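You operate a simulated robot arm through the tools that you are given. There is no shell and no other tool. Be economical: measure what you need, move in short steps, check, and stop when the job is done.

The job below is to be done with a simulated two-armed robot. You get a single attempt, and the scene is never put back.

## Task
Send the oats sack from the sack bench up to the loft.
Fine: it rides on the cradle; turn the hoist knob to LOFT; hatch open and belt slack at the end.

The check looks at the end state, three seconds after you hand in, the way a careful person would. Anything else that was tipped, shoved, dropped, spilled or broken makes it a failure.

## Robot
Two 7-joint arms with fingered hands on one trunk, on a base that drives. Base frame: it is fixed to the floor where the robot stands at the start and does not move with it; the origin is under the middle of the robot, x ahead of it, y to its left, z up. Units: m, rad, N and s.
The left shoulder is at the start at [0.023, 0.215, 1.227], the right one opposite. With the tool pointing down near the work surface each hand reaches from about 0.1 to 0.62 m from the robot's upright axis, wherever it stands, measured 20 degrees to its own side. Places, roughly: belt lever [0.2, -0.2, 1.1]; black hoist knob [0.3, -0.3, 1.2]; floor of the hoist cradle [0.5, -0.9, 0.7]; hatch lever [0.2, -0.5, 1.1]; hoist brake lever [0.2, -0.3, 1.1]; hoist cradle [0.5, -0.9, 0.8]. Payload 3.6 kg a hand.
The TCP of each hand is the grasp point between the finger pads, 0.022 m short of the fingertips. In the tool frame z runs along the fingers and y along their closing line. The gripper opens to 0.132 m. The gripper's body begins 0.06 m behind the TCP. The gripper is a hand of 4 fingers: y runs from the thumb to the fingers, the wrist lies at [0, 0, -0.203] in the tool frame, and closing takes about 1.5 s.
Orientation is that of the tool frame in the base frame, as [roll, pitch, yaw] about the fixed x, y, z axes, in that order (R = Rz(yaw) Ry(pitch) Rx(roll)). With the fingers straight down and closing along the base's y, the tool's x points along the base's -x, its y along +y and its z along -z.

## Interface
- The arms move only by the tool play_rows. It takes "left_motion", "right_motion" or both (then of equal length, played together; a hand with none holds still); each is a list of rows, each a list of 2 entries, a list of its own where there are three numbers: the shift along the tool's x, y, z in m, then the turn, a rotation vector about the tool's x, y, z in rad. In form: [[[tx, ty, tz], [ax, ay, az]], ...]. A call has 1 to 10 rows; each row is the pose to reach, as a shift and turn from the pose commanded when the call began, along the tool's axes at that moment. "left_fingers" and "right_fingers" are, for a hand that has rows, the opening, from 0 (shut) to 1 (fully open), set as the call begins (left out, the last holds). Each row takes 0.2 s and may step no farther than 0.05 m and 0.15 rad from the row before; otherwise, or with a gripper value out of range, the whole call is refused. A pose out of reach is approached as far as the arm can. The call stops where the force on the tool passes 50 N (or 10 N more than at its start, if that is more) or the arm is blocked; 0.2 s more then pass. The fingers move at their own pace (about 0.108 m/s each) and stop on an object; they squeeze with about 33 N. The grip force told is the motor's: it shows also when the fingers shut on nothing. Time passes only in rows, and 0.2 s behind the last, so rows that repeat a pose let the fingers close. The reply holds the time, the measured pose of the TCP, the force on the tool along the base axes, the opening and the grip force, in the units named above and with some noise, with the torque about the TCP (base axes, N m) and any sound that the robot's microphone picked up, and new pictures: "show" is both (left out), scene, wrist or none (wrist: the cameras of the hands that moved).
- Cameras (640 x 400 px; columns grow to the right, rows downward): "scene" is now at [0.1491, -0.0561, 1.1635]; the picture's right is [-0.61, -0.79, 0.00], its down [-0.12, 0.09, -0.99] and it looks along [0.78, -0.60, -0.15] (base axes); focal length 214 px, centre (320, 200). "left" rides on the left gripper at [-0.053, -0.053, -0.084] in its tool frame; the picture's right is [0.71, -0.71, 0.00], its down [0.53, 0.53, -0.67] and it looks along [0.47, 0.47, 0.74] (tool axes); focal length 247 px, centre (320, 200). "right" rides on the right gripper at [0.053, -0.053, -0.084] in its tool frame; the picture's right is [0.71, 0.71, 0.00], its down [-0.53, 0.53, -0.67] and it looks along [-0.47, 0.47, 0.74] (tool axes); focal length 247 px, centre (320, 200). There is no depth. A picture from a camera that has moved, and an enlarged one, comes with that camera's place and axes in the base frame and with its lens.
- move_column(by): slides the trunk up (or, below 0, down) by that many m; the arms and the scene camera ride with it, the base frame stays. It gives what a move gives, with no picture.
- base_move(legs): drives the robot by 1 to 6 legs, each [ahead, turn to the left] in m and rad, along the robot's own axes; the way and the turn of a leg run together, so that a leg with both is an arc; at most 1.5 m and 3.142 rad a leg. The arms and the cameras ride along, it lands a little off, and it stops where it bumps. It gives what a move gives, and a new picture of the scene camera.
- curl_fingers(finger1, finger2, finger3, thumb_bend, hand): sets how far each is bent, from 0 (flat) to 1 (curled in); at 0.3 the hand is open as for a grip, at 0.7 the pads meet at the TCP. One left out holds its place. A second passes; each finger stops where it meets its share of the squeeze, and holds until it gets a number again. A gripper value or a shape takes the hand back. It gives what a move gives, with no picture; readings hold the bend of each and the force on the fingers (four entries, about 0 where the hand has none), thumb and palm.
- grasp_type(shape, hand): the hand has 4 fingers and takes this shape, open, in about a second: jaw (thumb against the fingers, like two jaws); tri (thumb and two fingers); tip (a fingertip pinch); poke (one finger out to press); point (the index stretched); flat (the hand flat); cup (the hand cupped); fist (a fist). The gripper value then closes the fingers along that shape, each until it touches; the sizes above hold for jaw. It gives what a move gives, with no picture.
- head_to(pan, tilt): turns the head with the scene camera to pan (to the left, within 1.047 rad either way) and tilt (down, from -0.506 to 1.204), counted from straight ahead of the robot. It gives what a move gives, and a new picture of the scene camera.
- enlarge(camera, box): a new picture of the part [left, top, right, bottom] of that camera's present view, enlarged. It takes no simulated time.
- finish_job(): hands the job in; it is judged then, once.

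Work in short steps. Places have to be worked out from the pictures, the camera data and where the tool is seen: move nearer, look again, correct. Check each grasp and each placing, and mend what went wrong. You have 120 turns and 260 pictures in all, those below and enlarged ones among them. Open the grippers and draw the arms clear of the work before you hand the job in, unless the task says otherwise; then end with one line.

The tools are called after "Request:" by a JSON object that holds its "api" and its "payload". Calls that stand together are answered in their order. play_rows: Moves the arms, as the interface text tells. Its arguments: {"type":"object","properties":{"left_motion":{"type":"array"},"left_fingers":{"type":"number"},"right_motion":{"type":"array"},"right_fingers":{"type":"number"},"show":{"type":"string","enum":["both","scene","wrist","none"]}},"required":[]} The other tools are called the same way: move_column (by) slides the trunk up or down; grasp_type (shape, hand) gives the hand a shape; curl_fingers (finger1, finger2, finger3, thumb_bend, hand) moves the fingers one by one; base_move (legs) drives the base; head_to (pan, tilt) turns the head that bears the scene camera; enlarge (camera, box) takes an enlarged picture of a part of a camera's view; finish_job () hands the job in.

At the start:

```text
clock: 0.0
left_tcp_pos: [0.2855, -0.0533, 1.1495]
left_tool_rot: [3.141, 0.001, 3.138]
left_ft_force: [-0.4, -0.3, -0.9]
left_torque: [0.0, -0.02, -0.01]
left_width: 0.1322
left_grip_force: 0.0
left_shape: jaw
left_bend: [0.3, 0.3, 0.3, 0.3]
left_finger forces: [0.0, 0.0, 0.0, 0.1, 0.0, 0.0]
right_tcp_pos: [0.2725, -0.3956, 1.4369]
right_tool_rot: [-3.141, 0.001, 3.139]
right_ft_force: [0.2, 0.1, 0.0]
right_torque: [0.01, -0.04, -0.03]
right_width: 0.1319
right_grip_force: 0.0
right_shape: jaw
right_bend: [0.3, 0.3, 0.3, 0.3]
right_finger forces: [0.0, 0.0, 0.1, 0.0, 0.0, 0.0]
trunk travel left (down, up): [-0.504, 0.171]
robot x, y, heading: [-0.0017, 0.0016, -0.002]
head pan, tilt: [-0.653, 0.154]
```

scene: 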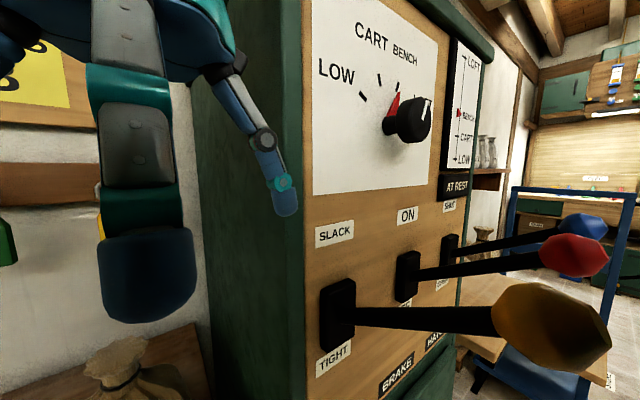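
right: 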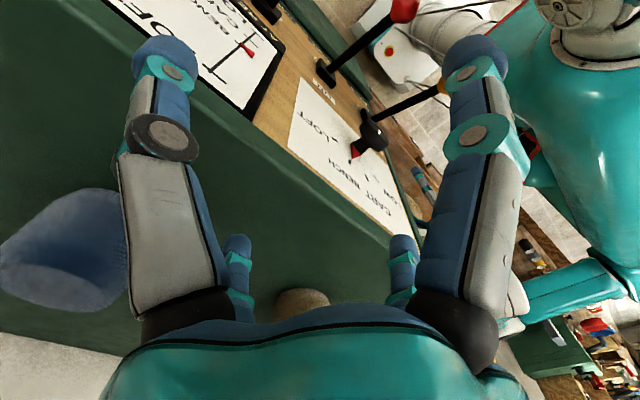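
left: 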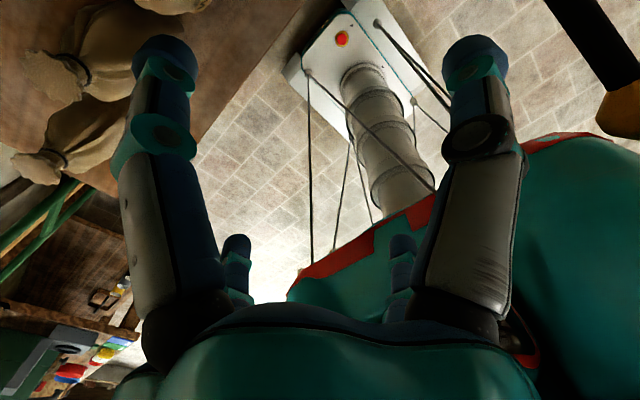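

The panel has a knob and three levers, and I need to find the sack bench. I look around with the head first.

Request:
{"api": "head_to", "payload": {"pan": 0.3, "tilt": 0.5}}

Request:
{"api": "head_to", "payload": {"pan": -1.047, "tilt": 0.3}}

Request:
{"api": "head_to", "payload": {"pan": 1.047, "tilt": 0.4}}

```text
clock: 1.2
left_tcp_pos: [0.2845, -0.0532, 1.1487]
left_tool_rot: [-3.141, -0.002, 3.138]
left_ft_force: [-0.1, 0.3, 0.0]
left_torque: [0.0, -0.01, 0.02]
left_width: 0.132
left_grip_force: 0.0
left_shape: jaw
left_bend: [0.3, 0.3, 0.3, 0.3]
left_finger forces: [0.0, 0.0, 0.0, 0.0, 0.1, 0.0]
right_tcp_pos: [0.273, -0.3962, 1.4385]
right_tool_rot: [3.141, 0.0, 3.14]
right_ft_force: [0.5, 0.2, 0.0]
right_torque: [0.01, -0.01, -0.02]
right_width: 0.132
right_grip_force: 0.1
right_shape: jaw
right_bend: [0.3, 0.3, 0.3, 0.3]
right_finger forces: [0.1, 0.0, 0.1, 0.1, 0.0, 0.0]
trunk travel left (down, up): [-0.504, 0.171]
robot x, y, heading: [-0.0007, 0.0044, -0.0]
head pan, tilt: [0.3, 0.499]
camera scene: at [0.1624, 0.0271, 1.1314], right [0.29, -0.96, 0.0], down [-0.46, -0.14, -0.88], along [0.84, 0.26, -0.48], focal length 214 px, centre (320, 200)
```

scene: 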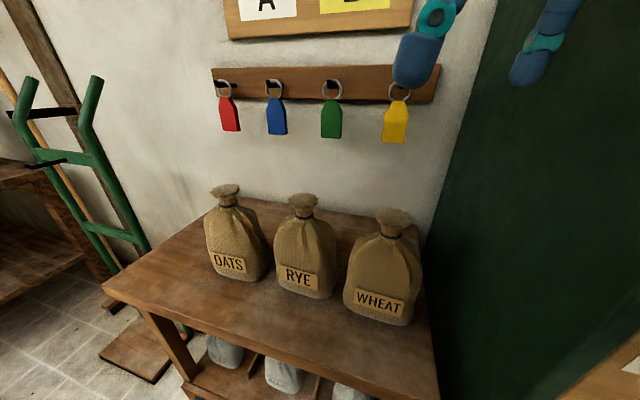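

```text
clock: 2.7
left_tcp_pos: [0.2842, -0.0539, 1.1494]
left_tool_rot: [-3.141, -0.001, 3.137]
left_ft_force: [-0.2, 0.0, 0.2]
left_torque: [0.02, 0.04, 0.01]
left_width: 0.1319
left_grip_force: 0.1
left_shape: jaw
left_bend: [0.3, 0.3, 0.3, 0.3]
left_finger forces: [0.1, 0.0, 0.0, 0.0, 0.0, 0.0]
right_tcp_pos: [0.2732, -0.3965, 1.4379]
right_tool_rot: [3.14, -0.001, 3.139]
right_ft_force: [-0.2, 0.4, -0.8]
right_torque: [-0.01, 0.05, -0.02]
right_width: 0.1319
right_grip_force: 0.0
right_shape: jaw
right_bend: [0.3, 0.3, 0.3, 0.3]
right_finger forces: [0.1, 0.0, 0.0, 0.0, 0.1, 0.0]
trunk travel left (down, up): [-0.504, 0.171]
robot x, y, heading: [0.0003, 0.0006, 0.001]
head pan, tilt: [-1.047, 0.3]
camera scene: at [0.1222, -0.0805, 1.1498], right [-0.87, -0.5, 0.0], down [-0.15, 0.26, -0.96], along [0.48, -0.83, -0.3], focal length 214 px, centre (320, 200)
```

scene: 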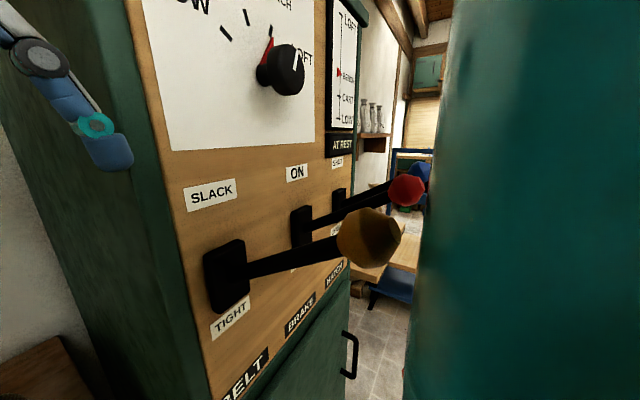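

```text
clock: 4.7
left_tcp_pos: [0.2847, -0.0548, 1.1489]
left_tool_rot: [-3.142, -0.002, 3.138]
left_ft_force: [-0.2, -0.2, -0.1]
left_torque: [-0.04, 0.01, 0.03]
left_width: 0.1318
left_grip_force: 0.0
left_shape: jaw
left_bend: [0.3, 0.3, 0.3, 0.3]
left_finger forces: [0.0, 0.1, 0.1, 0.1, 0.1, 0.0]
right_tcp_pos: [0.272, -0.396, 1.4391]
right_tool_rot: [3.141, 0.0, 3.139]
right_ft_force: [-0.3, 0.5, -0.3]
right_torque: [0.0, -0.02, 0.01]
right_width: 0.1323
right_grip_force: 0.0
right_shape: jaw
right_bend: [0.3, 0.3, 0.3, 0.3]
right_finger forces: [0.0, 0.0, 0.0, 0.1, 0.0, 0.0]
trunk travel left (down, up): [-0.504, 0.171]
robot x, y, heading: [0.0013, 0.0007, -0.001]
head pan, tilt: [1.047, 0.4]
camera scene: at [0.1218, 0.0805, 1.1405], right [0.87, -0.5, 0.0], down [-0.2, -0.34, -0.92], along [0.46, 0.8, -0.39], focal length 214 px, centre (320, 200)
```

scene: 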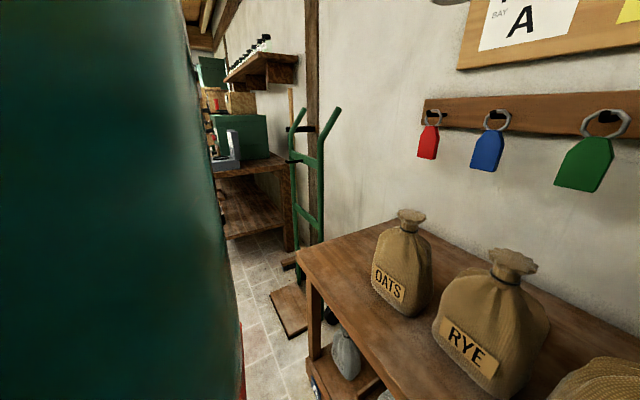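

Sacks are on the bench ahead, OATS leftmost. I look at the notice boards and panel for instructions.

Request:
{"api": "head_to", "payload": {"pan": 0.35, "tilt": -0.2}}

Request:
{"api": "head_to", "payload": {"pan": -0.75, "tilt": 0.0}}

Request:
{"api": "enlarge", "payload": {"camera": "scene", "box": [260, 0, 560, 260]}}

Request:
{"api": "head_to", "payload": {"pan": -0.6, "tilt": 0.6}}

```text
clock: 5.8
left_tcp_pos: [0.2843, -0.0543, 1.1491]
left_tool_rot: [-3.141, -0.002, 3.139]
left_ft_force: [-1.0, -0.8, -0.7]
left_torque: [0.0, -0.01, -0.03]
left_width: 0.1318
left_grip_force: 0.0
left_shape: jaw
left_bend: [0.3, 0.3, 0.3, 0.3]
left_finger forces: [0.0, 0.1, 0.0, 0.1, 0.0, 0.0]
right_tcp_pos: [0.2717, -0.3973, 1.4382]
right_tool_rot: [-3.14, -0.001, 3.137]
right_ft_force: [0.3, -0.6, 0.4]
right_torque: [-0.01, -0.04, -0.02]
right_width: 0.1319
right_grip_force: 0.1
right_shape: jaw
right_bend: [0.3, 0.3, 0.3, 0.3]
right_finger forces: [0.1, 0.0, 0.1, 0.0, 0.0, 0.0]
trunk travel left (down, up): [-0.504, 0.171]
robot x, y, heading: [-0.0009, 0.0014, 0.0]
head pan, tilt: [0.351, -0.201]
camera scene: at [0.1536, 0.029, 1.1949], right [0.34, -0.94, 0.0], down [0.19, 0.07, -0.98], along [0.92, 0.34, 0.2], focal length 214 px, centre (320, 200)
```

scene: 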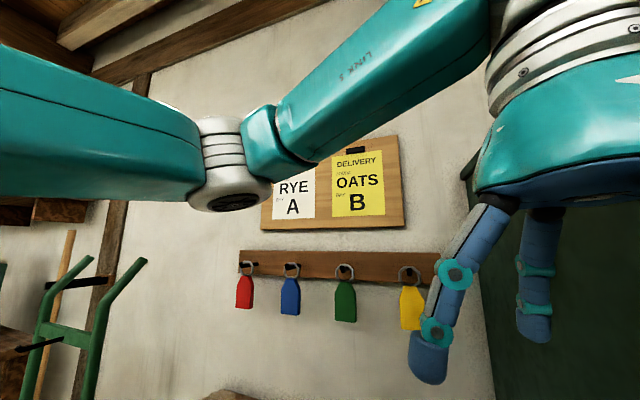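

```text
clock: 7.1
left_tcp_pos: [0.285, -0.0532, 1.1495]
left_tool_rot: [3.141, -0.002, 3.138]
left_ft_force: [0.3, -0.6, 0.4]
left_torque: [-0.03, -0.04, -0.04]
left_width: 0.1322
left_grip_force: 0.0
left_shape: jaw
left_bend: [0.3, 0.3, 0.3, 0.3]
left_finger forces: [0.1, 0.0, 0.0, 0.1, 0.0, 0.0]
right_tcp_pos: [0.2727, -0.3973, 1.4388]
right_tool_rot: [-3.142, -0.001, 3.137]
right_ft_force: [-0.2, 0.2, 0.4]
right_torque: [-0.01, 0.0, 0.02]
right_width: 0.132
right_grip_force: 0.1
right_shape: jaw
right_bend: [0.3, 0.3, 0.3, 0.3]
right_finger forces: [0.0, 0.0, 0.0, 0.0, 0.1, 0.0]
trunk travel left (down, up): [-0.504, 0.171]
robot x, y, heading: [0.0001, -0.0021, 0.005]
head pan, tilt: [-0.75, 0.0]
camera scene: at [0.1413, -0.061, 1.1775], right [-0.68, -0.73, 0.0], down [0.0, 0.0, -1.0], along [0.73, -0.68, 0.0], focal length 214 px, centre (320, 200)
```

scene: 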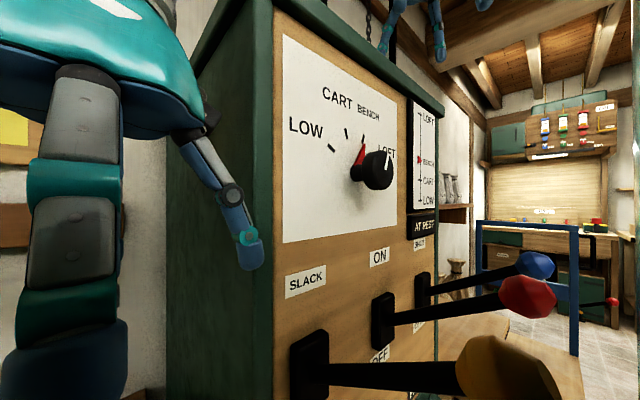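

```text
1.54 times, centred on (410, 130) of scene
camera zoom: at [0.1413, -0.061, 1.1775], right [-0.68, -0.73, 0.0], down [0.0, 0.0, -1.0], along [0.73, -0.68, 0.0], focal length 330 px, centre (182, 308)
```

zoom: 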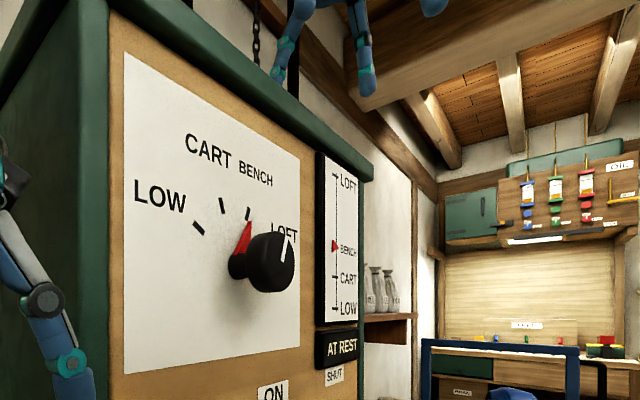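

```text
clock: 8.1
left_tcp_pos: [0.2841, -0.0536, 1.1492]
left_tool_rot: [3.141, -0.001, 3.138]
left_ft_force: [-0.7, 0.7, -0.7]
left_torque: [-0.01, 0.0, -0.01]
left_width: 0.1318
left_grip_force: 0.0
left_shape: jaw
left_bend: [0.3, 0.3, 0.3, 0.3]
left_finger forces: [0.0, 0.0, 0.1, 0.1, 0.0, 0.0]
right_tcp_pos: [0.272, -0.395, 1.4368]
right_tool_rot: [3.14, 0.002, 3.139]
right_ft_force: [-0.4, -0.2, -0.8]
right_torque: [0.02, 0.0, -0.03]
right_width: 0.1321
right_grip_force: 0.0
right_shape: jaw
right_bend: [0.3, 0.3, 0.3, 0.3]
right_finger forces: [0.1, 0.0, 0.1, 0.1, 0.0, 0.1]
trunk travel left (down, up): [-0.504, 0.171]
robot x, y, heading: [-0.0001, -0.0002, -0.002]
head pan, tilt: [-0.6, 0.6]
camera scene: at [0.1484, -0.0497, 1.1224], right [-0.57, -0.82, 0.0], down [-0.47, 0.32, -0.83], along [0.68, -0.47, -0.56], focal length 214 px, centre (320, 200)
```

scene: 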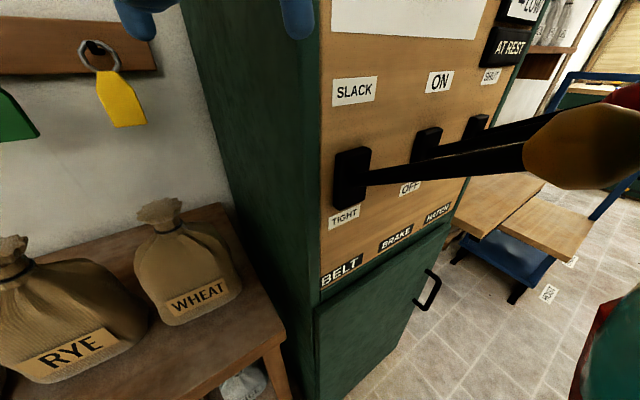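

The board says OATS → bay B, the panel gauge is at BENCH. I read the note, then back up for a head-on view of panel and cradle.

Request:
{"api": "base_move", "payload": {"legs": [[-0.45, 0]]}}

Request:
{"api": "head_to", "payload": {"pan": 0.3, "tilt": 0.0}}

Request:
{"api": "enlarge", "payload": {"camera": "scene", "box": [240, 80, 480, 230]}}

Request:
{"api": "head_to", "payload": {"pan": -0.65, "tilt": 0.3}}

```text
clock: 10.9
left_tcp_pos: [-0.1817, -0.0538, 1.1503]
left_tool_rot: [3.14, 0.0, 3.13]
left_ft_force: [0.1, -1.4, 0.0]
left_torque: [0.01, -0.03, -0.04]
left_width: 0.1318
left_grip_force: 0.1
left_shape: jaw
left_bend: [0.3, 0.3, 0.3, 0.3]
left_finger forces: [0.0, 0.0, 0.0, 0.1, 0.0, 0.0]
right_tcp_pos: [-0.1973, -0.3957, 1.4383]
right_tool_rot: [3.14, 0.0, 3.13]
right_ft_force: [0.2, 0.6, 0.1]
right_torque: [-0.02, 0.02, 0.01]
right_width: 0.1321
right_grip_force: 0.0
right_shape: jaw
right_bend: [0.3, 0.3, 0.3, 0.3]
right_finger forces: [0.0, 0.1, 0.0, 0.0, 0.0, 0.0]
trunk travel left (down, up): [-0.504, 0.171]
robot x, y, heading: [-0.464, 0.0016, -0.011]
head pan, tilt: [-0.6, 0.6]
camera scene: at [-0.3183, -0.0493, 1.1224], right [-0.57, -0.82, 0.0], down [-0.46, 0.32, -0.83], along [0.68, -0.47, -0.56], focal length 214 px, centre (320, 200)
```

scene: 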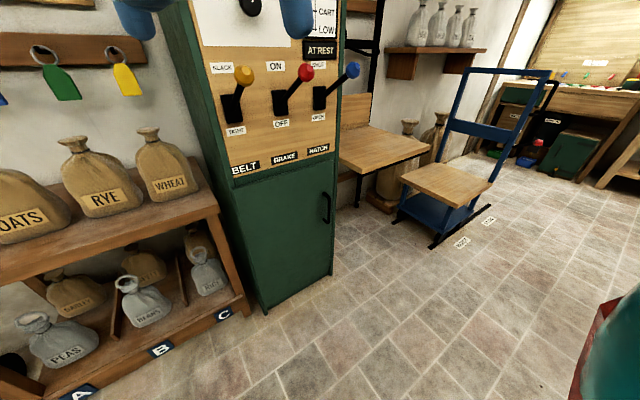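

```text
clock: 12.1
left_tcp_pos: [-0.1827, -0.0553, 1.1502]
left_tool_rot: [-3.14, 0.0, 3.129]
left_ft_force: [1.0, 0.2, -0.2]
left_torque: [-0.02, 0.02, 0.02]
left_width: 0.1318
left_grip_force: 0.0
left_shape: jaw
left_bend: [0.3, 0.3, 0.3, 0.3]
left_finger forces: [0.0, 0.0, 0.0, 0.0, 0.0, 0.0]
right_tcp_pos: [-0.1963, -0.3951, 1.4384]
right_tool_rot: [-3.142, 0.002, 3.13]
right_ft_force: [-1.0, -0.2, -0.3]
right_torque: [0.0, -0.03, -0.01]
right_width: 0.132
right_grip_force: 0.1
right_shape: jaw
right_bend: [0.3, 0.3, 0.3, 0.3]
right_finger forces: [0.0, 0.0, 0.0, 0.1, 0.1, 0.1]
trunk travel left (down, up): [-0.504, 0.171]
robot x, y, heading: [-0.468, 0.0003, -0.01]
head pan, tilt: [0.3, 0.0]
camera scene: at [-0.3036, 0.027, 1.1774], right [0.29, -0.96, 0.0], down [0.0, 0.0, -1.0], along [0.96, 0.29, 0.0], focal length 214 px, centre (320, 200)
```

scene: 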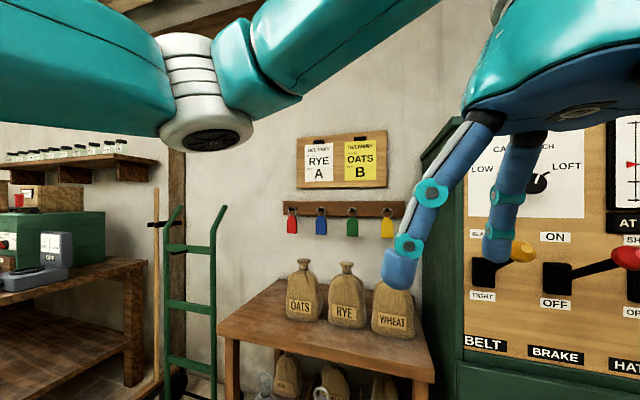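

```text
2.67 times, centred on (360, 155) of scene
camera zoom: at [-0.3036, 0.027, 1.1774], right [0.29, -0.96, 0.0], down [0.0, 0.0, -1.0], along [0.96, 0.29, 0.0], focal length 572 px, centre (213, 320)
```

zoom: 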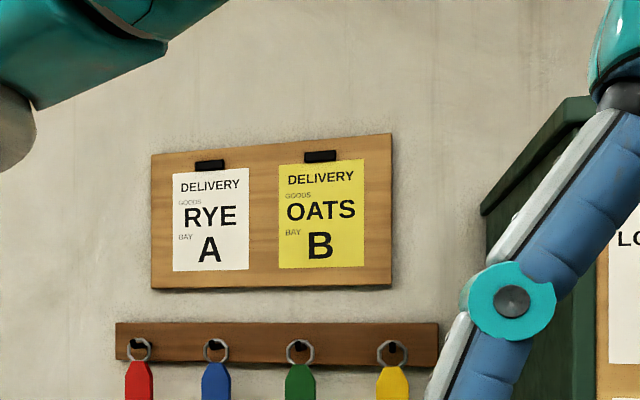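

```text
clock: 13.3
left_tcp_pos: [-0.1812, -0.0539, 1.15]
left_tool_rot: [-3.141, 0.0, 3.129]
left_ft_force: [-0.1, -0.2, -0.3]
left_torque: [0.04, -0.02, 0.01]
left_width: 0.1316
left_grip_force: 0.0
left_shape: jaw
left_bend: [0.3, 0.3, 0.3, 0.3]
left_finger forces: [0.0, 0.0, 0.0, 0.0, 0.0, 0.0]
right_tcp_pos: [-0.1961, -0.3954, 1.4384]
right_tool_rot: [3.139, 0.002, 3.13]
right_ft_force: [0.1, -0.1, 0.1]
right_torque: [0.0, 0.05, 0.02]
right_width: 0.1317
right_grip_force: 0.1
right_shape: jaw
right_bend: [0.3, 0.3, 0.3, 0.3]
right_finger forces: [0.0, 0.0, 0.0, 0.0, 0.0, 0.0]
trunk travel left (down, up): [-0.504, 0.171]
robot x, y, heading: [-0.464, 0.0035, -0.007]
head pan, tilt: [-0.649, 0.3]
camera scene: at [-0.3161, -0.0558, 1.1498], right [-0.61, -0.79, 0.0], down [-0.23, 0.18, -0.96], along [0.76, -0.58, -0.3], focal length 214 px, centre (320, 200)
```

scene: 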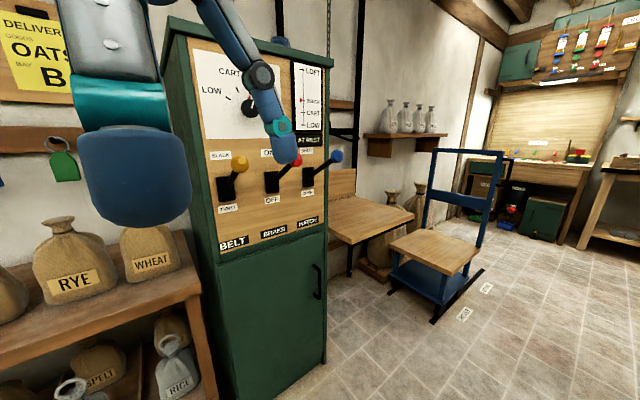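

Levers currently sit up (SLACK, ON, SHUT); the cradle is the wooden tray right of the cabinet. Triangulation puts the OATS neck near (0.47, 0.32, 0.94). I draw the right hand back from the cabinet, then drive to about (0, 0.15).

Request:
{"api": "play_rows", "payload": {"right_motion": [[[0.04, 0, 0], [0, 0, 0]], [[0.08, 0, 0], [0, 0, 0]], [[0.12, 0, 0], [0, 0, 0]]], "show": "none"}}

Request:
{"api": "base_move", "payload": {"legs": [[0, 0.31], [0.47, 0], [0, -0.31]]}}

Request:
{"api": "head_to", "payload": {"pan": 0.4, "tilt": 0.5}}

```text
clock: 14.1
left_tcp_pos: [-0.1822, -0.0537, 1.1509]
left_tool_rot: [3.141, 0.0, 3.128]
left_ft_force: [0.4, -0.1, -0.9]
left_torque: [-0.03, -0.03, -0.02]
left_width: 0.1321
left_grip_force: 0.0
left_shape: jaw
left_bend: [0.3, 0.3, 0.3, 0.3]
left_finger forces: [0.0, 0.1, 0.0, 0.1, 0.0, 0.0]
right_tcp_pos: [-0.2998, -0.3867, 1.409]
right_tool_rot: [3.141, 0.004, 3.13]
right_ft_force: [-0.3, 0.6, 0.3]
right_torque: [0.02, 0.01, 0.02]
right_width: 0.132
right_grip_force: 0.0
right_shape: jaw
right_bend: [0.3, 0.3, 0.3, 0.3]
right_finger forces: [0.1, 0.0, 0.1, 0.0, 0.1, 0.0]
right hand out of reach, approached as far as the arm can: row 1, 2, 3
trunk travel left (down, up): [-0.504, 0.171]
robot x, y, heading: [-0.4662, 0.0009, -0.01]
head pan, tilt: [-0.649, 0.3]
```

```text
clock: 18.9
left_tcp_pos: [0.2614, 0.0803, 1.149]
left_tool_rot: [3.141, 0.0, 3.124]
left_ft_force: [-0.3, 0.0, 0.3]
left_torque: [0.01, 0.0, 0.03]
left_width: 0.1318
left_grip_force: 0.0
left_shape: jaw
left_bend: [0.3, 0.3, 0.3, 0.3]
left_finger forces: [0.0, 0.1, 0.0, 0.0, 0.0, 0.0]
right_tcp_pos: [0.1444, -0.254, 1.4078]
right_tool_rot: [3.14, 0.006, 3.122]
right_ft_force: [0.9, 0.8, -0.3]
right_torque: [0.02, -0.03, 0.02]
right_width: 0.1317
right_grip_force: 0.1
right_shape: jaw
right_bend: [0.3, 0.3, 0.3, 0.3]
right_finger forces: [0.0, 0.0, 0.0, 0.0, 0.1, 0.1]
trunk travel left (down, up): [-0.504, 0.171]
robot x, y, heading: [-0.0206, 0.1499, -0.02]
head pan, tilt: [-0.649, 0.3]
camera scene: at [0.1276, 0.092, 1.1498], right [-0.62, -0.79, 0.0], down [-0.23, 0.18, -0.96], along [0.75, -0.59, -0.3], focal length 214 px, centre (320, 200)
```

scene: 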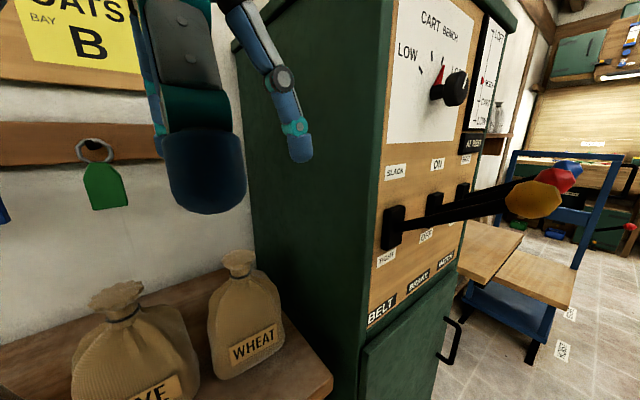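

```text
clock: 20.2
left_tcp_pos: [0.2618, 0.0796, 1.1502]
left_tool_rot: [3.142, -0.001, 3.125]
left_ft_force: [0.4, 0.1, 0.3]
left_torque: [0.03, -0.03, -0.03]
left_width: 0.1319
left_grip_force: 0.1
left_shape: jaw
left_bend: [0.3, 0.3, 0.3, 0.3]
left_finger forces: [0.1, 0.1, 0.0, 0.1, 0.0, 0.0]
right_tcp_pos: [0.1433, -0.2542, 1.4078]
right_tool_rot: [3.141, 0.008, 3.124]
right_ft_force: [1.0, -0.4, 0.1]
right_torque: [0.0, 0.02, -0.02]
right_width: 0.1317
right_grip_force: 0.0
right_shape: jaw
right_bend: [0.3, 0.3, 0.3, 0.3]
right_finger forces: [0.0, 0.0, 0.2, 0.0, 0.0, 0.0]
trunk travel left (down, up): [-0.504, 0.171]
robot x, y, heading: [-0.0187, 0.1492, -0.017]
head pan, tilt: [0.4, 0.499]
camera scene: at [0.1388, 0.1839, 1.1314], right [0.37, -0.93, 0.0], down [-0.44, -0.18, -0.88], along [0.81, 0.33, -0.48], focal length 214 px, centre (320, 200)
```

scene: 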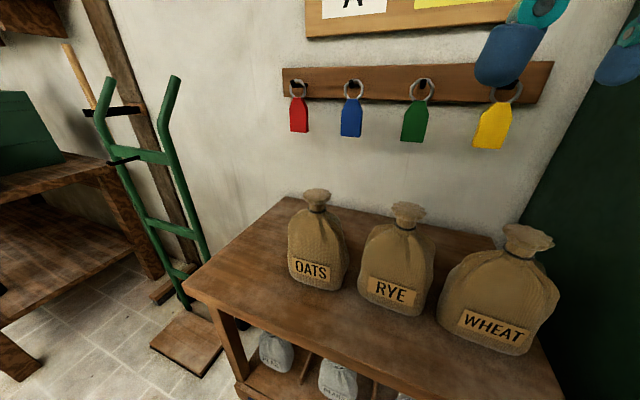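

OATS tie sits at roughly (0.47, 0.325, 0.915). I move the left hand above it with z kept at 1.15.

Request:
{"api": "play_rows", "payload": {"left_motion": [[[-0.03, 0.035, 0], [0, 0, 0]], [[-0.06, 0.07, 0], [0, 0, 0]], [[-0.09, 0.105, 0], [0, 0, 0]], [[-0.12, 0.14, 0], [0, 0, 0]], [[-0.15, 0.175, 0], [0, 0, 0]], [[-0.18, 0.21, 0], [0, 0, 0]], [[-0.204, 0.245, 0], [0, 0, 0]], [[-0.204, 0.248, 0], [0, 0, 0]]], "left_fingers": 0.8}}

```text
clock: 22.1
left_tcp_pos: [0.4682, 0.3239, 1.1489]
left_tool_rot: [-3.141, 0.0, 3.123]
left_ft_force: [0.5, -0.8, -0.2]
left_torque: [0.0, 0.01, 0.01]
left_width: 0.1058
left_grip_force: 0.1
left_shape: jaw
left_bend: [0.25, 0.25, 0.25, 0.47]
left_finger forces: [0.0, 0.1, 0.1, 0.0, 0.0, 0.1]
right_tcp_pos: [0.1436, -0.2532, 1.4084]
right_tool_rot: [3.137, 0.009, 3.122]
right_ft_force: [0.4, 1.0, 0.5]
right_torque: [-0.02, 0.02, 0.01]
right_width: 0.1321
right_grip_force: 0.1
right_shape: jaw
right_bend: [0.3, 0.3, 0.3, 0.3]
right_finger forces: [0.0, 0.0, 0.0, 0.0, 0.0, 0.0]
trunk travel left (down, up): [-0.504, 0.171]
robot x, y, heading: [-0.0205, 0.1521, -0.018]
head pan, tilt: [0.4, 0.499]
camera scene: at [0.1387, 0.1836, 1.1314], right [0.37, -0.93, 0.0], down [-0.44, -0.18, -0.88], along [0.81, 0.33, -0.48], focal length 214 px, centre (320, 200)
camera left: at [0.5196, 0.2699, 1.2329], right [-0.72, -0.69, 0.0], down [-0.52, 0.54, 0.67], along [-0.46, 0.48, -0.74], focal length 247 px, centre (320, 200)
```

scene: 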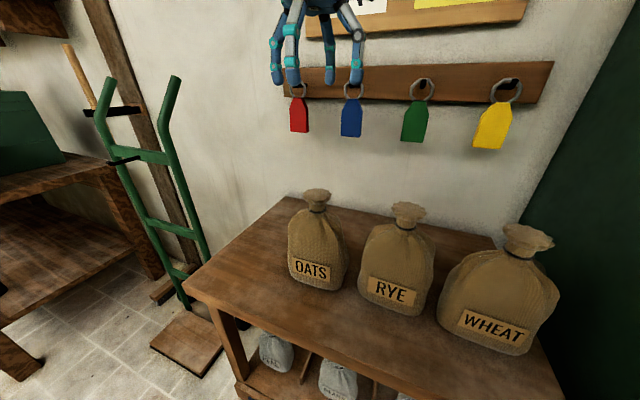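
left: 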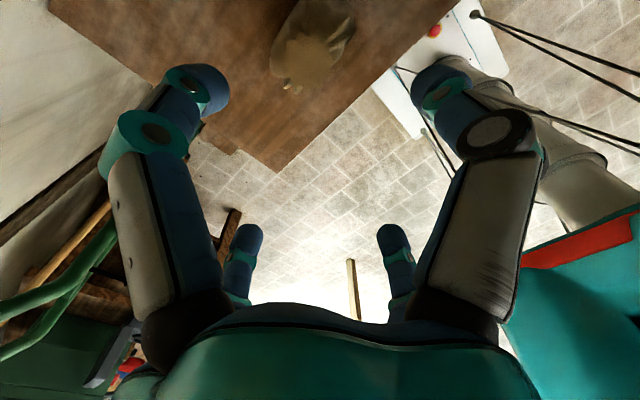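

Let me enlarge the wrist view on the sack top to refine its place.

Request:
{"api": "enlarge", "payload": {"camera": "left", "box": [220, 0, 420, 125]}}

```text
3.20 times, centred on (320, 62) of left
camera zoom: at [0.5196, 0.2699, 1.2329], right [-0.72, -0.69, 0.0], down [-0.52, 0.54, 0.67], along [-0.46, 0.48, -0.74], focal length 790 px, centre (320, 640)
```

zoom: 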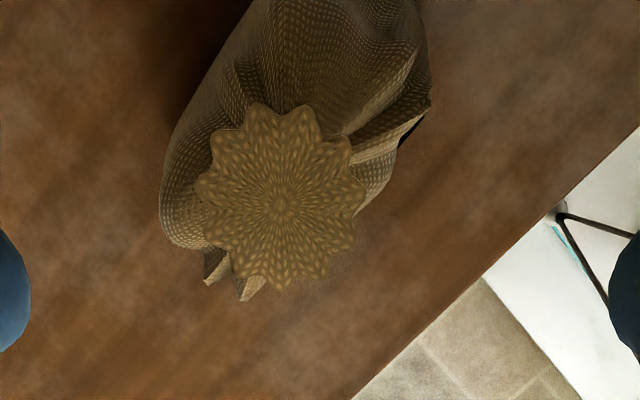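

Flare centre is at (0.485, 0.324), top z≈0.947, tie ≈0.906. I shift 1.7 cm forward and descend partway.

Request:
{"api": "play_rows", "payload": {"left_motion": [[[-0.017, 0, 0.04], [0, 0, 0]], [[-0.017, 0, 0.08], [0, 0, 0]], [[-0.017, 0, 0.12], [0, 0, 0]], [[-0.017, 0, 0.16], [0, 0, 0]], [[-0.017, 0, 0.16], [0, 0, 0]]]}}

```text
clock: 23.2
left_tcp_pos: [0.4875, 0.3275, 0.99]
left_tool_rot: [3.141, -0.001, 3.123]
left_ft_force: [0.0, 0.4, -0.4]
left_torque: [0.02, -0.04, -0.02]
left_width: 0.1058
left_grip_force: 0.1
left_shape: jaw
left_bend: [0.25, 0.25, 0.25, 0.47]
left_finger forces: [0.0, 0.1, 0.0, 0.0, 0.0, 0.0]
right_tcp_pos: [0.1441, -0.2542, 1.4078]
right_tool_rot: [3.139, 0.006, 3.123]
right_ft_force: [0.7, -0.1, -0.8]
right_torque: [0.01, -0.03, -0.04]
right_width: 0.132
right_grip_force: 0.0
right_shape: jaw
right_bend: [0.3, 0.3, 0.3, 0.3]
right_finger forces: [0.1, 0.0, 0.0, 0.0, 0.1, 0.0]
trunk travel left (down, up): [-0.504, 0.171]
robot x, y, heading: [-0.0199, 0.1518, -0.019]
head pan, tilt: [0.4, 0.499]
camera scene: at [0.1387, 0.1838, 1.1314], right [0.37, -0.93, 0.0], down [-0.44, -0.18, -0.88], along [0.81, 0.33, -0.48], focal length 214 px, centre (320, 200)
camera left: at [0.5397, 0.2725, 1.0753], right [-0.72, -0.69, 0.0], down [-0.52, 0.54, 0.67], along [-0.46, 0.48, -0.74], focal length 247 px, centre (320, 200)
```

scene: 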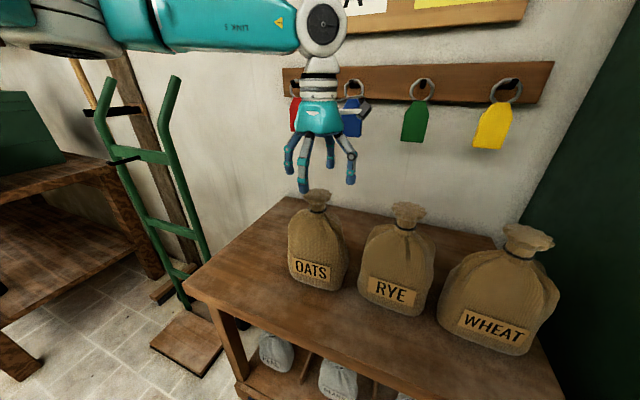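
left: 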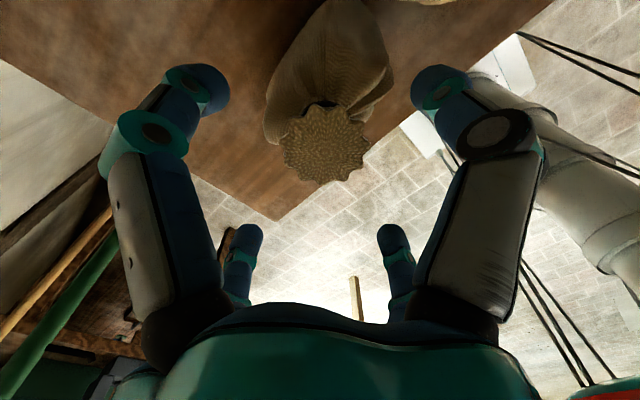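

Centred within 5 mm. Descend to the tie height with a small y correction.

Request:
{"api": "play_rows", "payload": {"left_motion": [[[0, -0.004, 0.04], [0, 0, 0]], [[0, -0.004, 0.08], [0, 0, 0]], [[0, -0.004, 0.08], [0, 0, 0]]], "show": "none"}}

Request:
{"api": "enlarge", "payload": {"camera": "scene", "box": [240, 130, 400, 300]}}

```text
clock: 24.1
left_tcp_pos: [0.4876, 0.319, 0.9106]
left_tool_rot: [-3.142, -0.002, 3.122]
left_ft_force: [-0.2, -0.4, 1.2]
left_torque: [0.02, -0.01, 0.01]
left_width: 0.1058
left_grip_force: 0.0
left_shape: jaw
left_bend: [0.25, 0.25, 0.25, 0.47]
left_finger forces: [0.0, 0.0, 0.0, 0.0, 0.0, 0.1]
right_tcp_pos: [0.1433, -0.2522, 1.4078]
right_tool_rot: [3.14, 0.007, 3.122]
right_ft_force: [0.2, 0.6, -0.9]
right_torque: [0.04, 0.03, 0.02]
right_width: 0.132
right_grip_force: 0.1
right_shape: jaw
right_bend: [0.3, 0.3, 0.3, 0.3]
right_finger forces: [0.0, 0.0, 0.0, 0.1, 0.0, 0.1]
trunk travel left (down, up): [-0.504, 0.171]
robot x, y, heading: [-0.019, 0.1537, -0.016]
head pan, tilt: [0.4, 0.499]
```

```text
2.35 times, centred on (320, 215) of scene
camera zoom: at [0.1387, 0.1838, 1.1314], right [0.37, -0.93, 0.0], down [-0.44, -0.18, -0.88], along [0.81, 0.33, -0.48], focal length 505 px, centre (320, 165)
```

zoom: 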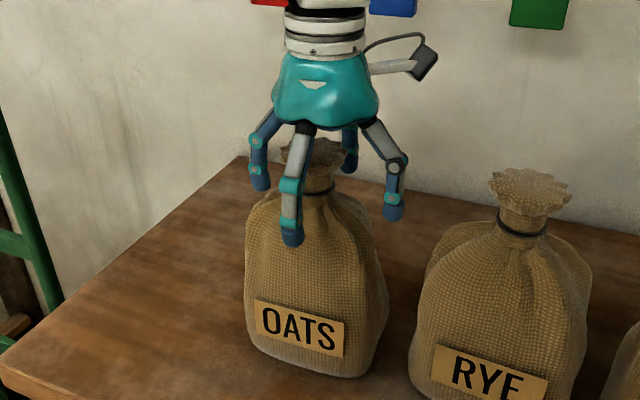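

Fingers straddle the neck. Close the grip.

Request:
{"api": "play_rows", "payload": {"left_motion": [[[0, 0, 0], [0, 0, 0]], [[0, 0, 0], [0, 0, 0]], [[0, 0, 0], [0, 0, 0]], [[0, 0, 0], [0, 0, 0]], [[0, 0, 0], [0, 0, 0]], [[0, 0, 0], [0, 0, 0]], [[0, 0, 0], [0, 0, 0]], [[0, 0, 0], [0, 0, 0]]], "left_fingers": 0, "show": "wrist"}}

Request:
{"api": "enlarge", "payload": {"camera": "scene", "box": [240, 130, 400, 300]}}

```text
clock: 25.9
left_tcp_pos: [0.4856, 0.3198, 0.9102]
left_tool_rot: [3.141, -0.002, 3.124]
left_ft_force: [-1.1, -0.7, -0.5]
left_torque: [-0.05, 0.01, 0.2]
left_width: 0.0632
left_grip_force: 33.0
left_shape: jaw
left_bend: [0.79, 0.27, 0.42, 0.7]
left_finger forces: [29.7, 30.2, 30.1, 0.1, 30.2, 0.0]
right_tcp_pos: [0.1433, -0.2534, 1.4082]
right_tool_rot: [3.139, 0.007, 3.121]
right_ft_force: [0.8, 0.2, 0.2]
right_torque: [0.03, 0.01, 0.01]
right_width: 0.1321
right_grip_force: 0.0
right_shape: jaw
right_bend: [0.3, 0.3, 0.3, 0.3]
right_finger forces: [0.0, 0.1, 0.1, 0.0, 0.0, 0.1]
trunk travel left (down, up): [-0.504, 0.171]
robot x, y, heading: [-0.0203, 0.1508, -0.025]
head pan, tilt: [0.4, 0.499]
camera left: at [0.5381, 0.2655, 0.9935], right [-0.72, -0.69, 0.0], down [-0.52, 0.54, 0.67], along [-0.46, 0.48, -0.74], focal length 247 px, centre (320, 200)
```

left: 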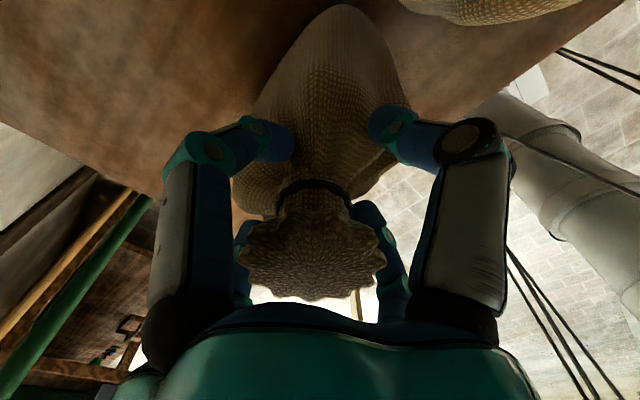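

```text
2.35 times, centred on (320, 215) of scene
camera zoom: at [0.1391, 0.1839, 1.1313], right [0.37, -0.93, 0.0], down [-0.44, -0.18, -0.88], along [0.81, 0.33, -0.48], focal length 505 px, centre (320, 165)
```

zoom: 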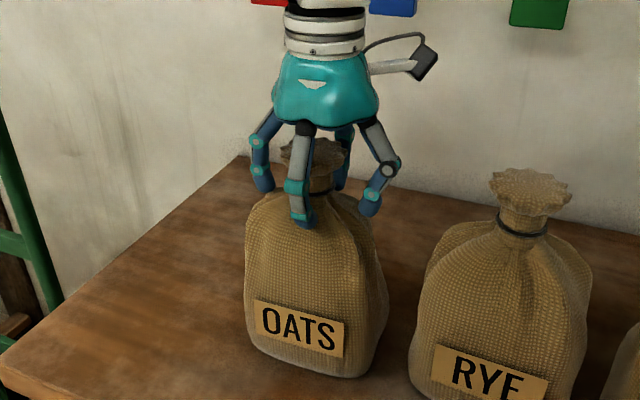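

The tips press on the sloping shoulders a bit low. Reopen, raise 1.8 cm and regrip at the tie.

Request:
{"api": "play_rows", "payload": {"left_motion": [[[0, 0, 0], [0, 0, 0]], [[0, 0, 0], [0, 0, 0]], [[0, 0, 0], [0, 0, 0]], [[0, 0.004, -0.018], [0, 0, 0]], [[0, 0.004, -0.018], [0, 0, 0]]], "left_fingers": 0.8, "show": "none"}}

Request:
{"api": "play_rows", "payload": {"left_motion": [[[0, 0, 0], [0, 0, 0]], [[0, 0, 0], [0, 0, 0]], [[0, 0, 0], [0, 0, 0]], [[0, 0, 0], [0, 0, 0]], [[0, 0, 0], [0, 0, 0]], [[0, 0, 0], [0, 0, 0]], [[0, 0, 0], [0, 0, 0]], [[0, 0, 0], [0, 0, 0]]], "left_fingers": 0, "show": "wrist"}}

Request:
{"api": "enlarge", "payload": {"camera": "scene", "box": [240, 130, 400, 300]}}

```text
clock: 27.1
left_tcp_pos: [0.4868, 0.3236, 0.9274]
left_tool_rot: [3.141, -0.003, 3.122]
left_ft_force: [0.1, -0.3, 0.7]
left_torque: [0.02, -0.01, -0.02]
left_width: 0.1055
left_grip_force: 0.1
left_shape: jaw
left_bend: [0.25, 0.25, 0.25, 0.47]
left_finger forces: [0.1, 0.0, 0.0, 0.0, 0.1, 0.0]
right_tcp_pos: [0.1448, -0.2533, 1.4086]
right_tool_rot: [3.14, 0.007, 3.121]
right_ft_force: [0.0, -0.4, 1.1]
right_torque: [0.01, 0.02, 0.03]
right_width: 0.1317
right_grip_force: 0.0
right_shape: jaw
right_bend: [0.3, 0.3, 0.3, 0.3]
right_finger forces: [0.0, 0.1, 0.0, 0.0, 0.0, 0.0]
trunk travel left (down, up): [-0.504, 0.171]
robot x, y, heading: [-0.0231, 0.1529, -0.015]
head pan, tilt: [0.4, 0.499]
```

```text
clock: 28.9
left_tcp_pos: [0.4878, 0.324, 0.9265]
left_tool_rot: [3.141, -0.002, 3.124]
left_ft_force: [0.8, -1.5, 0.3]
left_torque: [0.12, -0.01, -0.05]
left_width: 0.023
left_grip_force: 32.5
left_shape: jaw
left_bend: [0.75, 0.78, 0.78, 0.67]
left_finger forces: [27.5, 29.9, 29.2, 0.1, 28.9, 0.0]
right_tcp_pos: [0.1446, -0.2529, 1.4091]
right_tool_rot: [3.141, 0.006, 3.123]
right_ft_force: [0.5, -0.4, 0.2]
right_torque: [0.01, 0.0, 0.02]
right_width: 0.1317
right_grip_force: 0.0
right_shape: jaw
right_bend: [0.3, 0.3, 0.3, 0.3]
right_finger forces: [0.1, 0.0, 0.0, 0.0, 0.0, 0.1]
trunk travel left (down, up): [-0.504, 0.171]
robot x, y, heading: [-0.0205, 0.153, -0.021]
head pan, tilt: [0.4, 0.499]
camera left: at [0.5393, 0.269, 1.0107], right [-0.72, -0.69, 0.0], down [-0.52, 0.54, 0.67], along [-0.46, 0.48, -0.74], focal length 247 px, centre (320, 200)
```

left: 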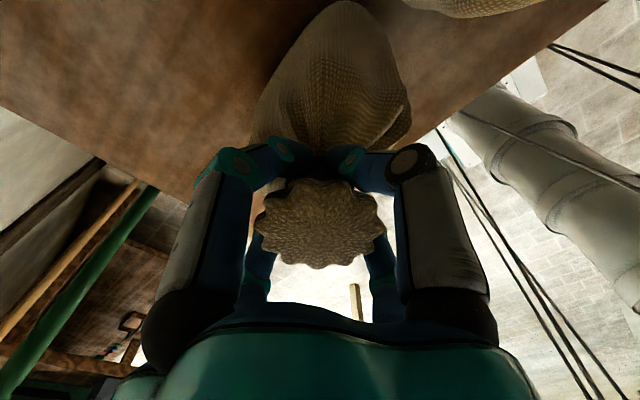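

```text
2.35 times, centred on (320, 215) of scene
camera zoom: at [0.1394, 0.1838, 1.1313], right [0.37, -0.93, 0.0], down [-0.45, -0.18, -0.88], along [0.81, 0.33, -0.48], focal length 505 px, centre (320, 165)
```

zoom: 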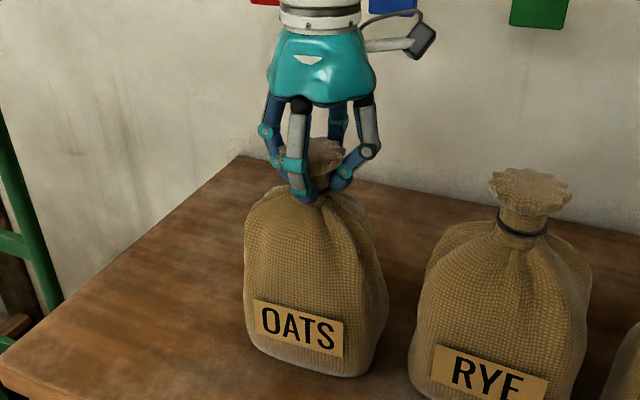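

Excellent grip around the tie. I lift straight up and check the load.

Request:
{"api": "play_rows", "payload": {"left_motion": [[[0, 0, -0.02], [0, 0, 0]], [[0, 0, -0.05], [0, 0, 0]], [[0, 0, -0.09], [0, 0, 0]], [[0, 0, -0.13], [0, 0, 0]], [[0, 0, -0.13], [0, 0, 0]]], "show": "scene"}}

```text
clock: 30.1
left_tcp_pos: [0.488, 0.3277, 1.0584]
left_tool_rot: [-3.14, -0.003, 3.121]
left_ft_force: [0.8, 0.7, -10.4]
left_torque: [-0.02, 0.0, 0.01]
left_width: 0.0226
left_grip_force: 32.9
left_shape: jaw
left_bend: [0.75, 0.78, 0.78, 0.67]
left_finger forces: [27.3, 30.1, 29.8, 0.0, 28.3, 0.0]
right_tcp_pos: [0.1451, -0.2525, 1.4088]
right_tool_rot: [3.139, 0.005, 3.123]
right_ft_force: [0.2, 0.4, 1.1]
right_torque: [0.01, 0.01, -0.01]
right_width: 0.1319
right_grip_force: 0.1
right_shape: jaw
right_bend: [0.3, 0.3, 0.3, 0.3]
right_finger forces: [0.0, 0.0, 0.1, 0.0, 0.1, 0.0]
trunk travel left (down, up): [-0.504, 0.171]
robot x, y, heading: [-0.022, 0.1538, -0.017]
head pan, tilt: [0.4, 0.499]
camera scene: at [0.1402, 0.1844, 1.1311], right [0.37, -0.93, 0.0], down [-0.45, -0.18, -0.88], along [0.81, 0.33, -0.48], focal length 214 px, centre (320, 200)
```

scene: 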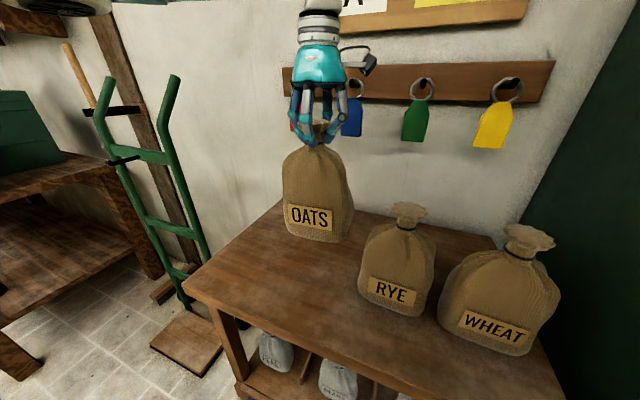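

Sack is held (about 1.1 kg). I back straight off the bench, then look to the right before driving there.

Request:
{"api": "base_move", "payload": {"legs": [[-0.45, 0]]}}

Request:
{"api": "head_to", "payload": {"pan": -1.047, "tilt": 0.4}}

```text
clock: 32.8
left_tcp_pos: [0.035, 0.3339, 1.0609]
left_tool_rot: [-3.141, -0.001, 3.121]
left_ft_force: [0.2, -0.3, -11.4]
left_torque: [-0.01, 0.0, -0.02]
left_width: 0.0225
left_grip_force: 33.0
left_shape: jaw
left_bend: [0.75, 0.78, 0.78, 0.67]
left_finger forces: [27.1, 30.1, 30.0, 0.0, 28.0, 0.0]
right_tcp_pos: [-0.3068, -0.246, 1.4088]
right_tool_rot: [3.14, 0.007, 3.122]
right_ft_force: [-0.2, -0.5, -0.3]
right_torque: [0.05, -0.01, -0.01]
right_width: 0.1317
right_grip_force: 0.1
right_shape: jaw
right_bend: [0.3, 0.3, 0.3, 0.3]
right_finger forces: [0.1, 0.0, 0.1, 0.0, 0.0, 0.1]
trunk travel left (down, up): [-0.504, 0.171]
robot x, y, heading: [-0.4737, 0.1594, -0.017]
head pan, tilt: [0.4, 0.499]
camera scene: at [-0.3129, 0.1918, 1.1313], right [0.37, -0.93, 0.0], down [-0.44, -0.18, -0.88], along [0.81, 0.33, -0.48], focal length 214 px, centre (320, 200)
```

scene: 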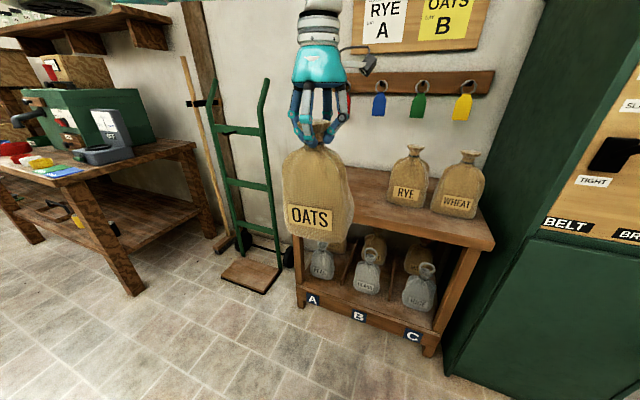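

```text
clock: 34.3
left_tcp_pos: [0.0363, 0.3343, 1.0593]
left_tool_rot: [-3.141, -0.002, 3.123]
left_ft_force: [0.4, 0.8, -10.8]
left_torque: [-0.03, -0.08, 0.01]
left_width: 0.0227
left_grip_force: 33.0
left_shape: jaw
left_bend: [0.75, 0.78, 0.78, 0.67]
left_finger forces: [27.3, 30.4, 29.8, 0.0, 28.1, 0.0]
right_tcp_pos: [-0.3069, -0.2458, 1.4098]
right_tool_rot: [3.139, 0.006, 3.123]
right_ft_force: [-0.5, 0.3, 1.1]
right_torque: [0.0, 0.0, 0.01]
right_width: 0.1319
right_grip_force: 0.0
right_shape: jaw
right_bend: [0.3, 0.3, 0.3, 0.3]
right_finger forces: [0.1, 0.1, 0.0, 0.0, 0.1, 0.0]
trunk travel left (down, up): [-0.504, 0.171]
robot x, y, heading: [-0.4713, 0.1569, -0.018]
head pan, tilt: [-1.047, 0.4]
camera scene: at [-0.3518, 0.0768, 1.1404], right [-0.87, -0.49, 0.0], down [-0.19, 0.34, -0.92], along [0.45, -0.81, -0.39], focal length 214 px, centre (320, 200)
```

scene: 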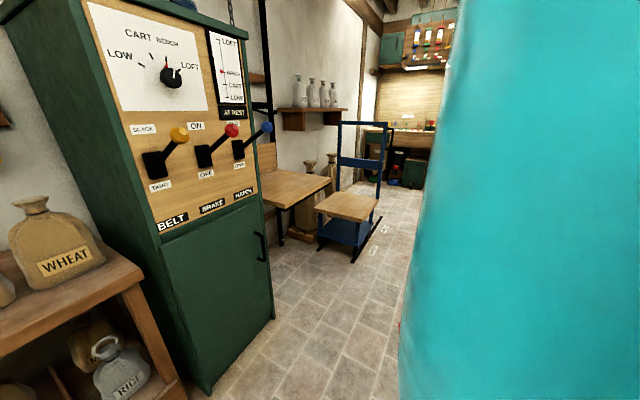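

The lane is clear. Turn right in place and look along it.

Request:
{"api": "base_move", "payload": {"legs": [[0, -1.55]]}}

Request:
{"api": "head_to", "payload": {"pan": 0.2, "tilt": 0.35}}

```text
clock: 37.1
left_tcp_pos: [-0.0318, -0.1532, 1.0587]
left_tool_rot: [3.133, -0.006, 2.174]
left_ft_force: [-0.4, 1.1, -11.0]
left_torque: [0.13, -0.08, -0.04]
left_width: 0.0227
left_grip_force: 32.8
left_shape: jaw
left_bend: [0.76, 0.77, 0.78, 0.67]
left_finger forces: [26.5, 31.3, 30.8, 0.0, 28.1, 0.0]
right_tcp_pos: [-0.7086, -0.2115, 1.4081]
right_tool_rot: [3.136, 0.005, 2.171]
right_ft_force: [0.0, -0.2, -0.7]
right_torque: [0.05, -0.05, 0.0]
right_width: 0.1321
right_grip_force: 0.1
right_shape: jaw
right_bend: [0.3, 0.3, 0.3, 0.3]
right_finger forces: [0.1, 0.0, 0.0, 0.0, 0.0, 0.0]
trunk travel left (down, up): [-0.504, 0.171]
robot x, y, heading: [-0.4442, 0.1805, -0.996]
head pan, tilt: [-1.047, 0.4]
stopped in leg 1: the robot was blocked; the commanded pose is now the measured one
camera scene: at [-0.4444, 0.0339, 1.1402], right [-0.89, 0.45, 0.0], down [0.18, 0.35, -0.92], along [-0.42, -0.82, -0.39], focal length 214 px, centre (320, 200)
```

scene: 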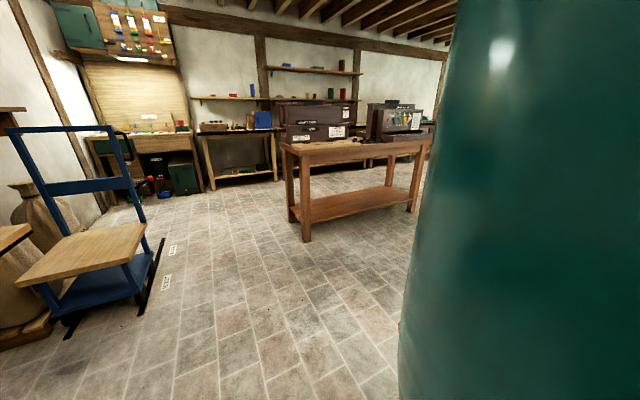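

```text
clock: 38.6
left_tcp_pos: [-0.0313, -0.1531, 1.059]
left_tool_rot: [3.137, -0.002, 2.175]
left_ft_force: [-0.2, -0.5, -11.6]
left_torque: [0.03, -0.03, 0.01]
left_width: 0.0224
left_grip_force: 33.0
left_shape: jaw
left_bend: [0.76, 0.77, 0.78, 0.67]
left_finger forces: [26.8, 31.2, 31.0, 0.1, 27.9, 0.1]
right_tcp_pos: [-0.7033, -0.2108, 1.4096]
right_tool_rot: [3.139, 0.009, 2.17]
right_ft_force: [-1.3, 0.5, 0.8]
right_torque: [-0.04, -0.01, 0.02]
right_width: 0.1321
right_grip_force: 0.0
right_shape: jaw
right_bend: [0.3, 0.3, 0.3, 0.3]
right_finger forces: [0.0, 0.0, 0.0, 0.1, 0.1, 0.0]
trunk travel left (down, up): [-0.504, 0.171]
robot x, y, heading: [-0.4424, 0.1836, -0.991]
head pan, tilt: [0.201, 0.351]
camera scene: at [-0.3347, 0.0514, 1.1449], right [-0.71, -0.7, 0.0], down [-0.24, 0.25, -0.94], along [0.66, -0.67, -0.35], focal length 214 px, centre (320, 200)
```

scene: 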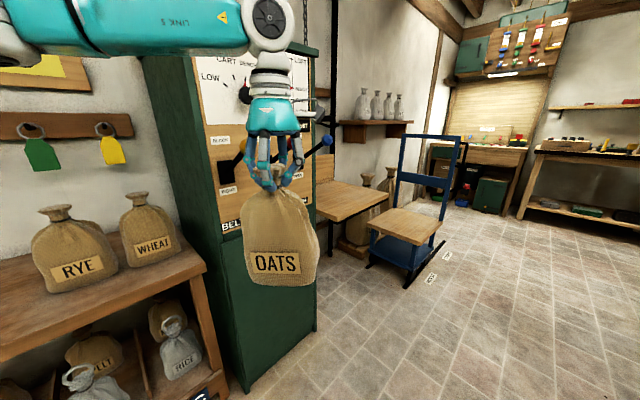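

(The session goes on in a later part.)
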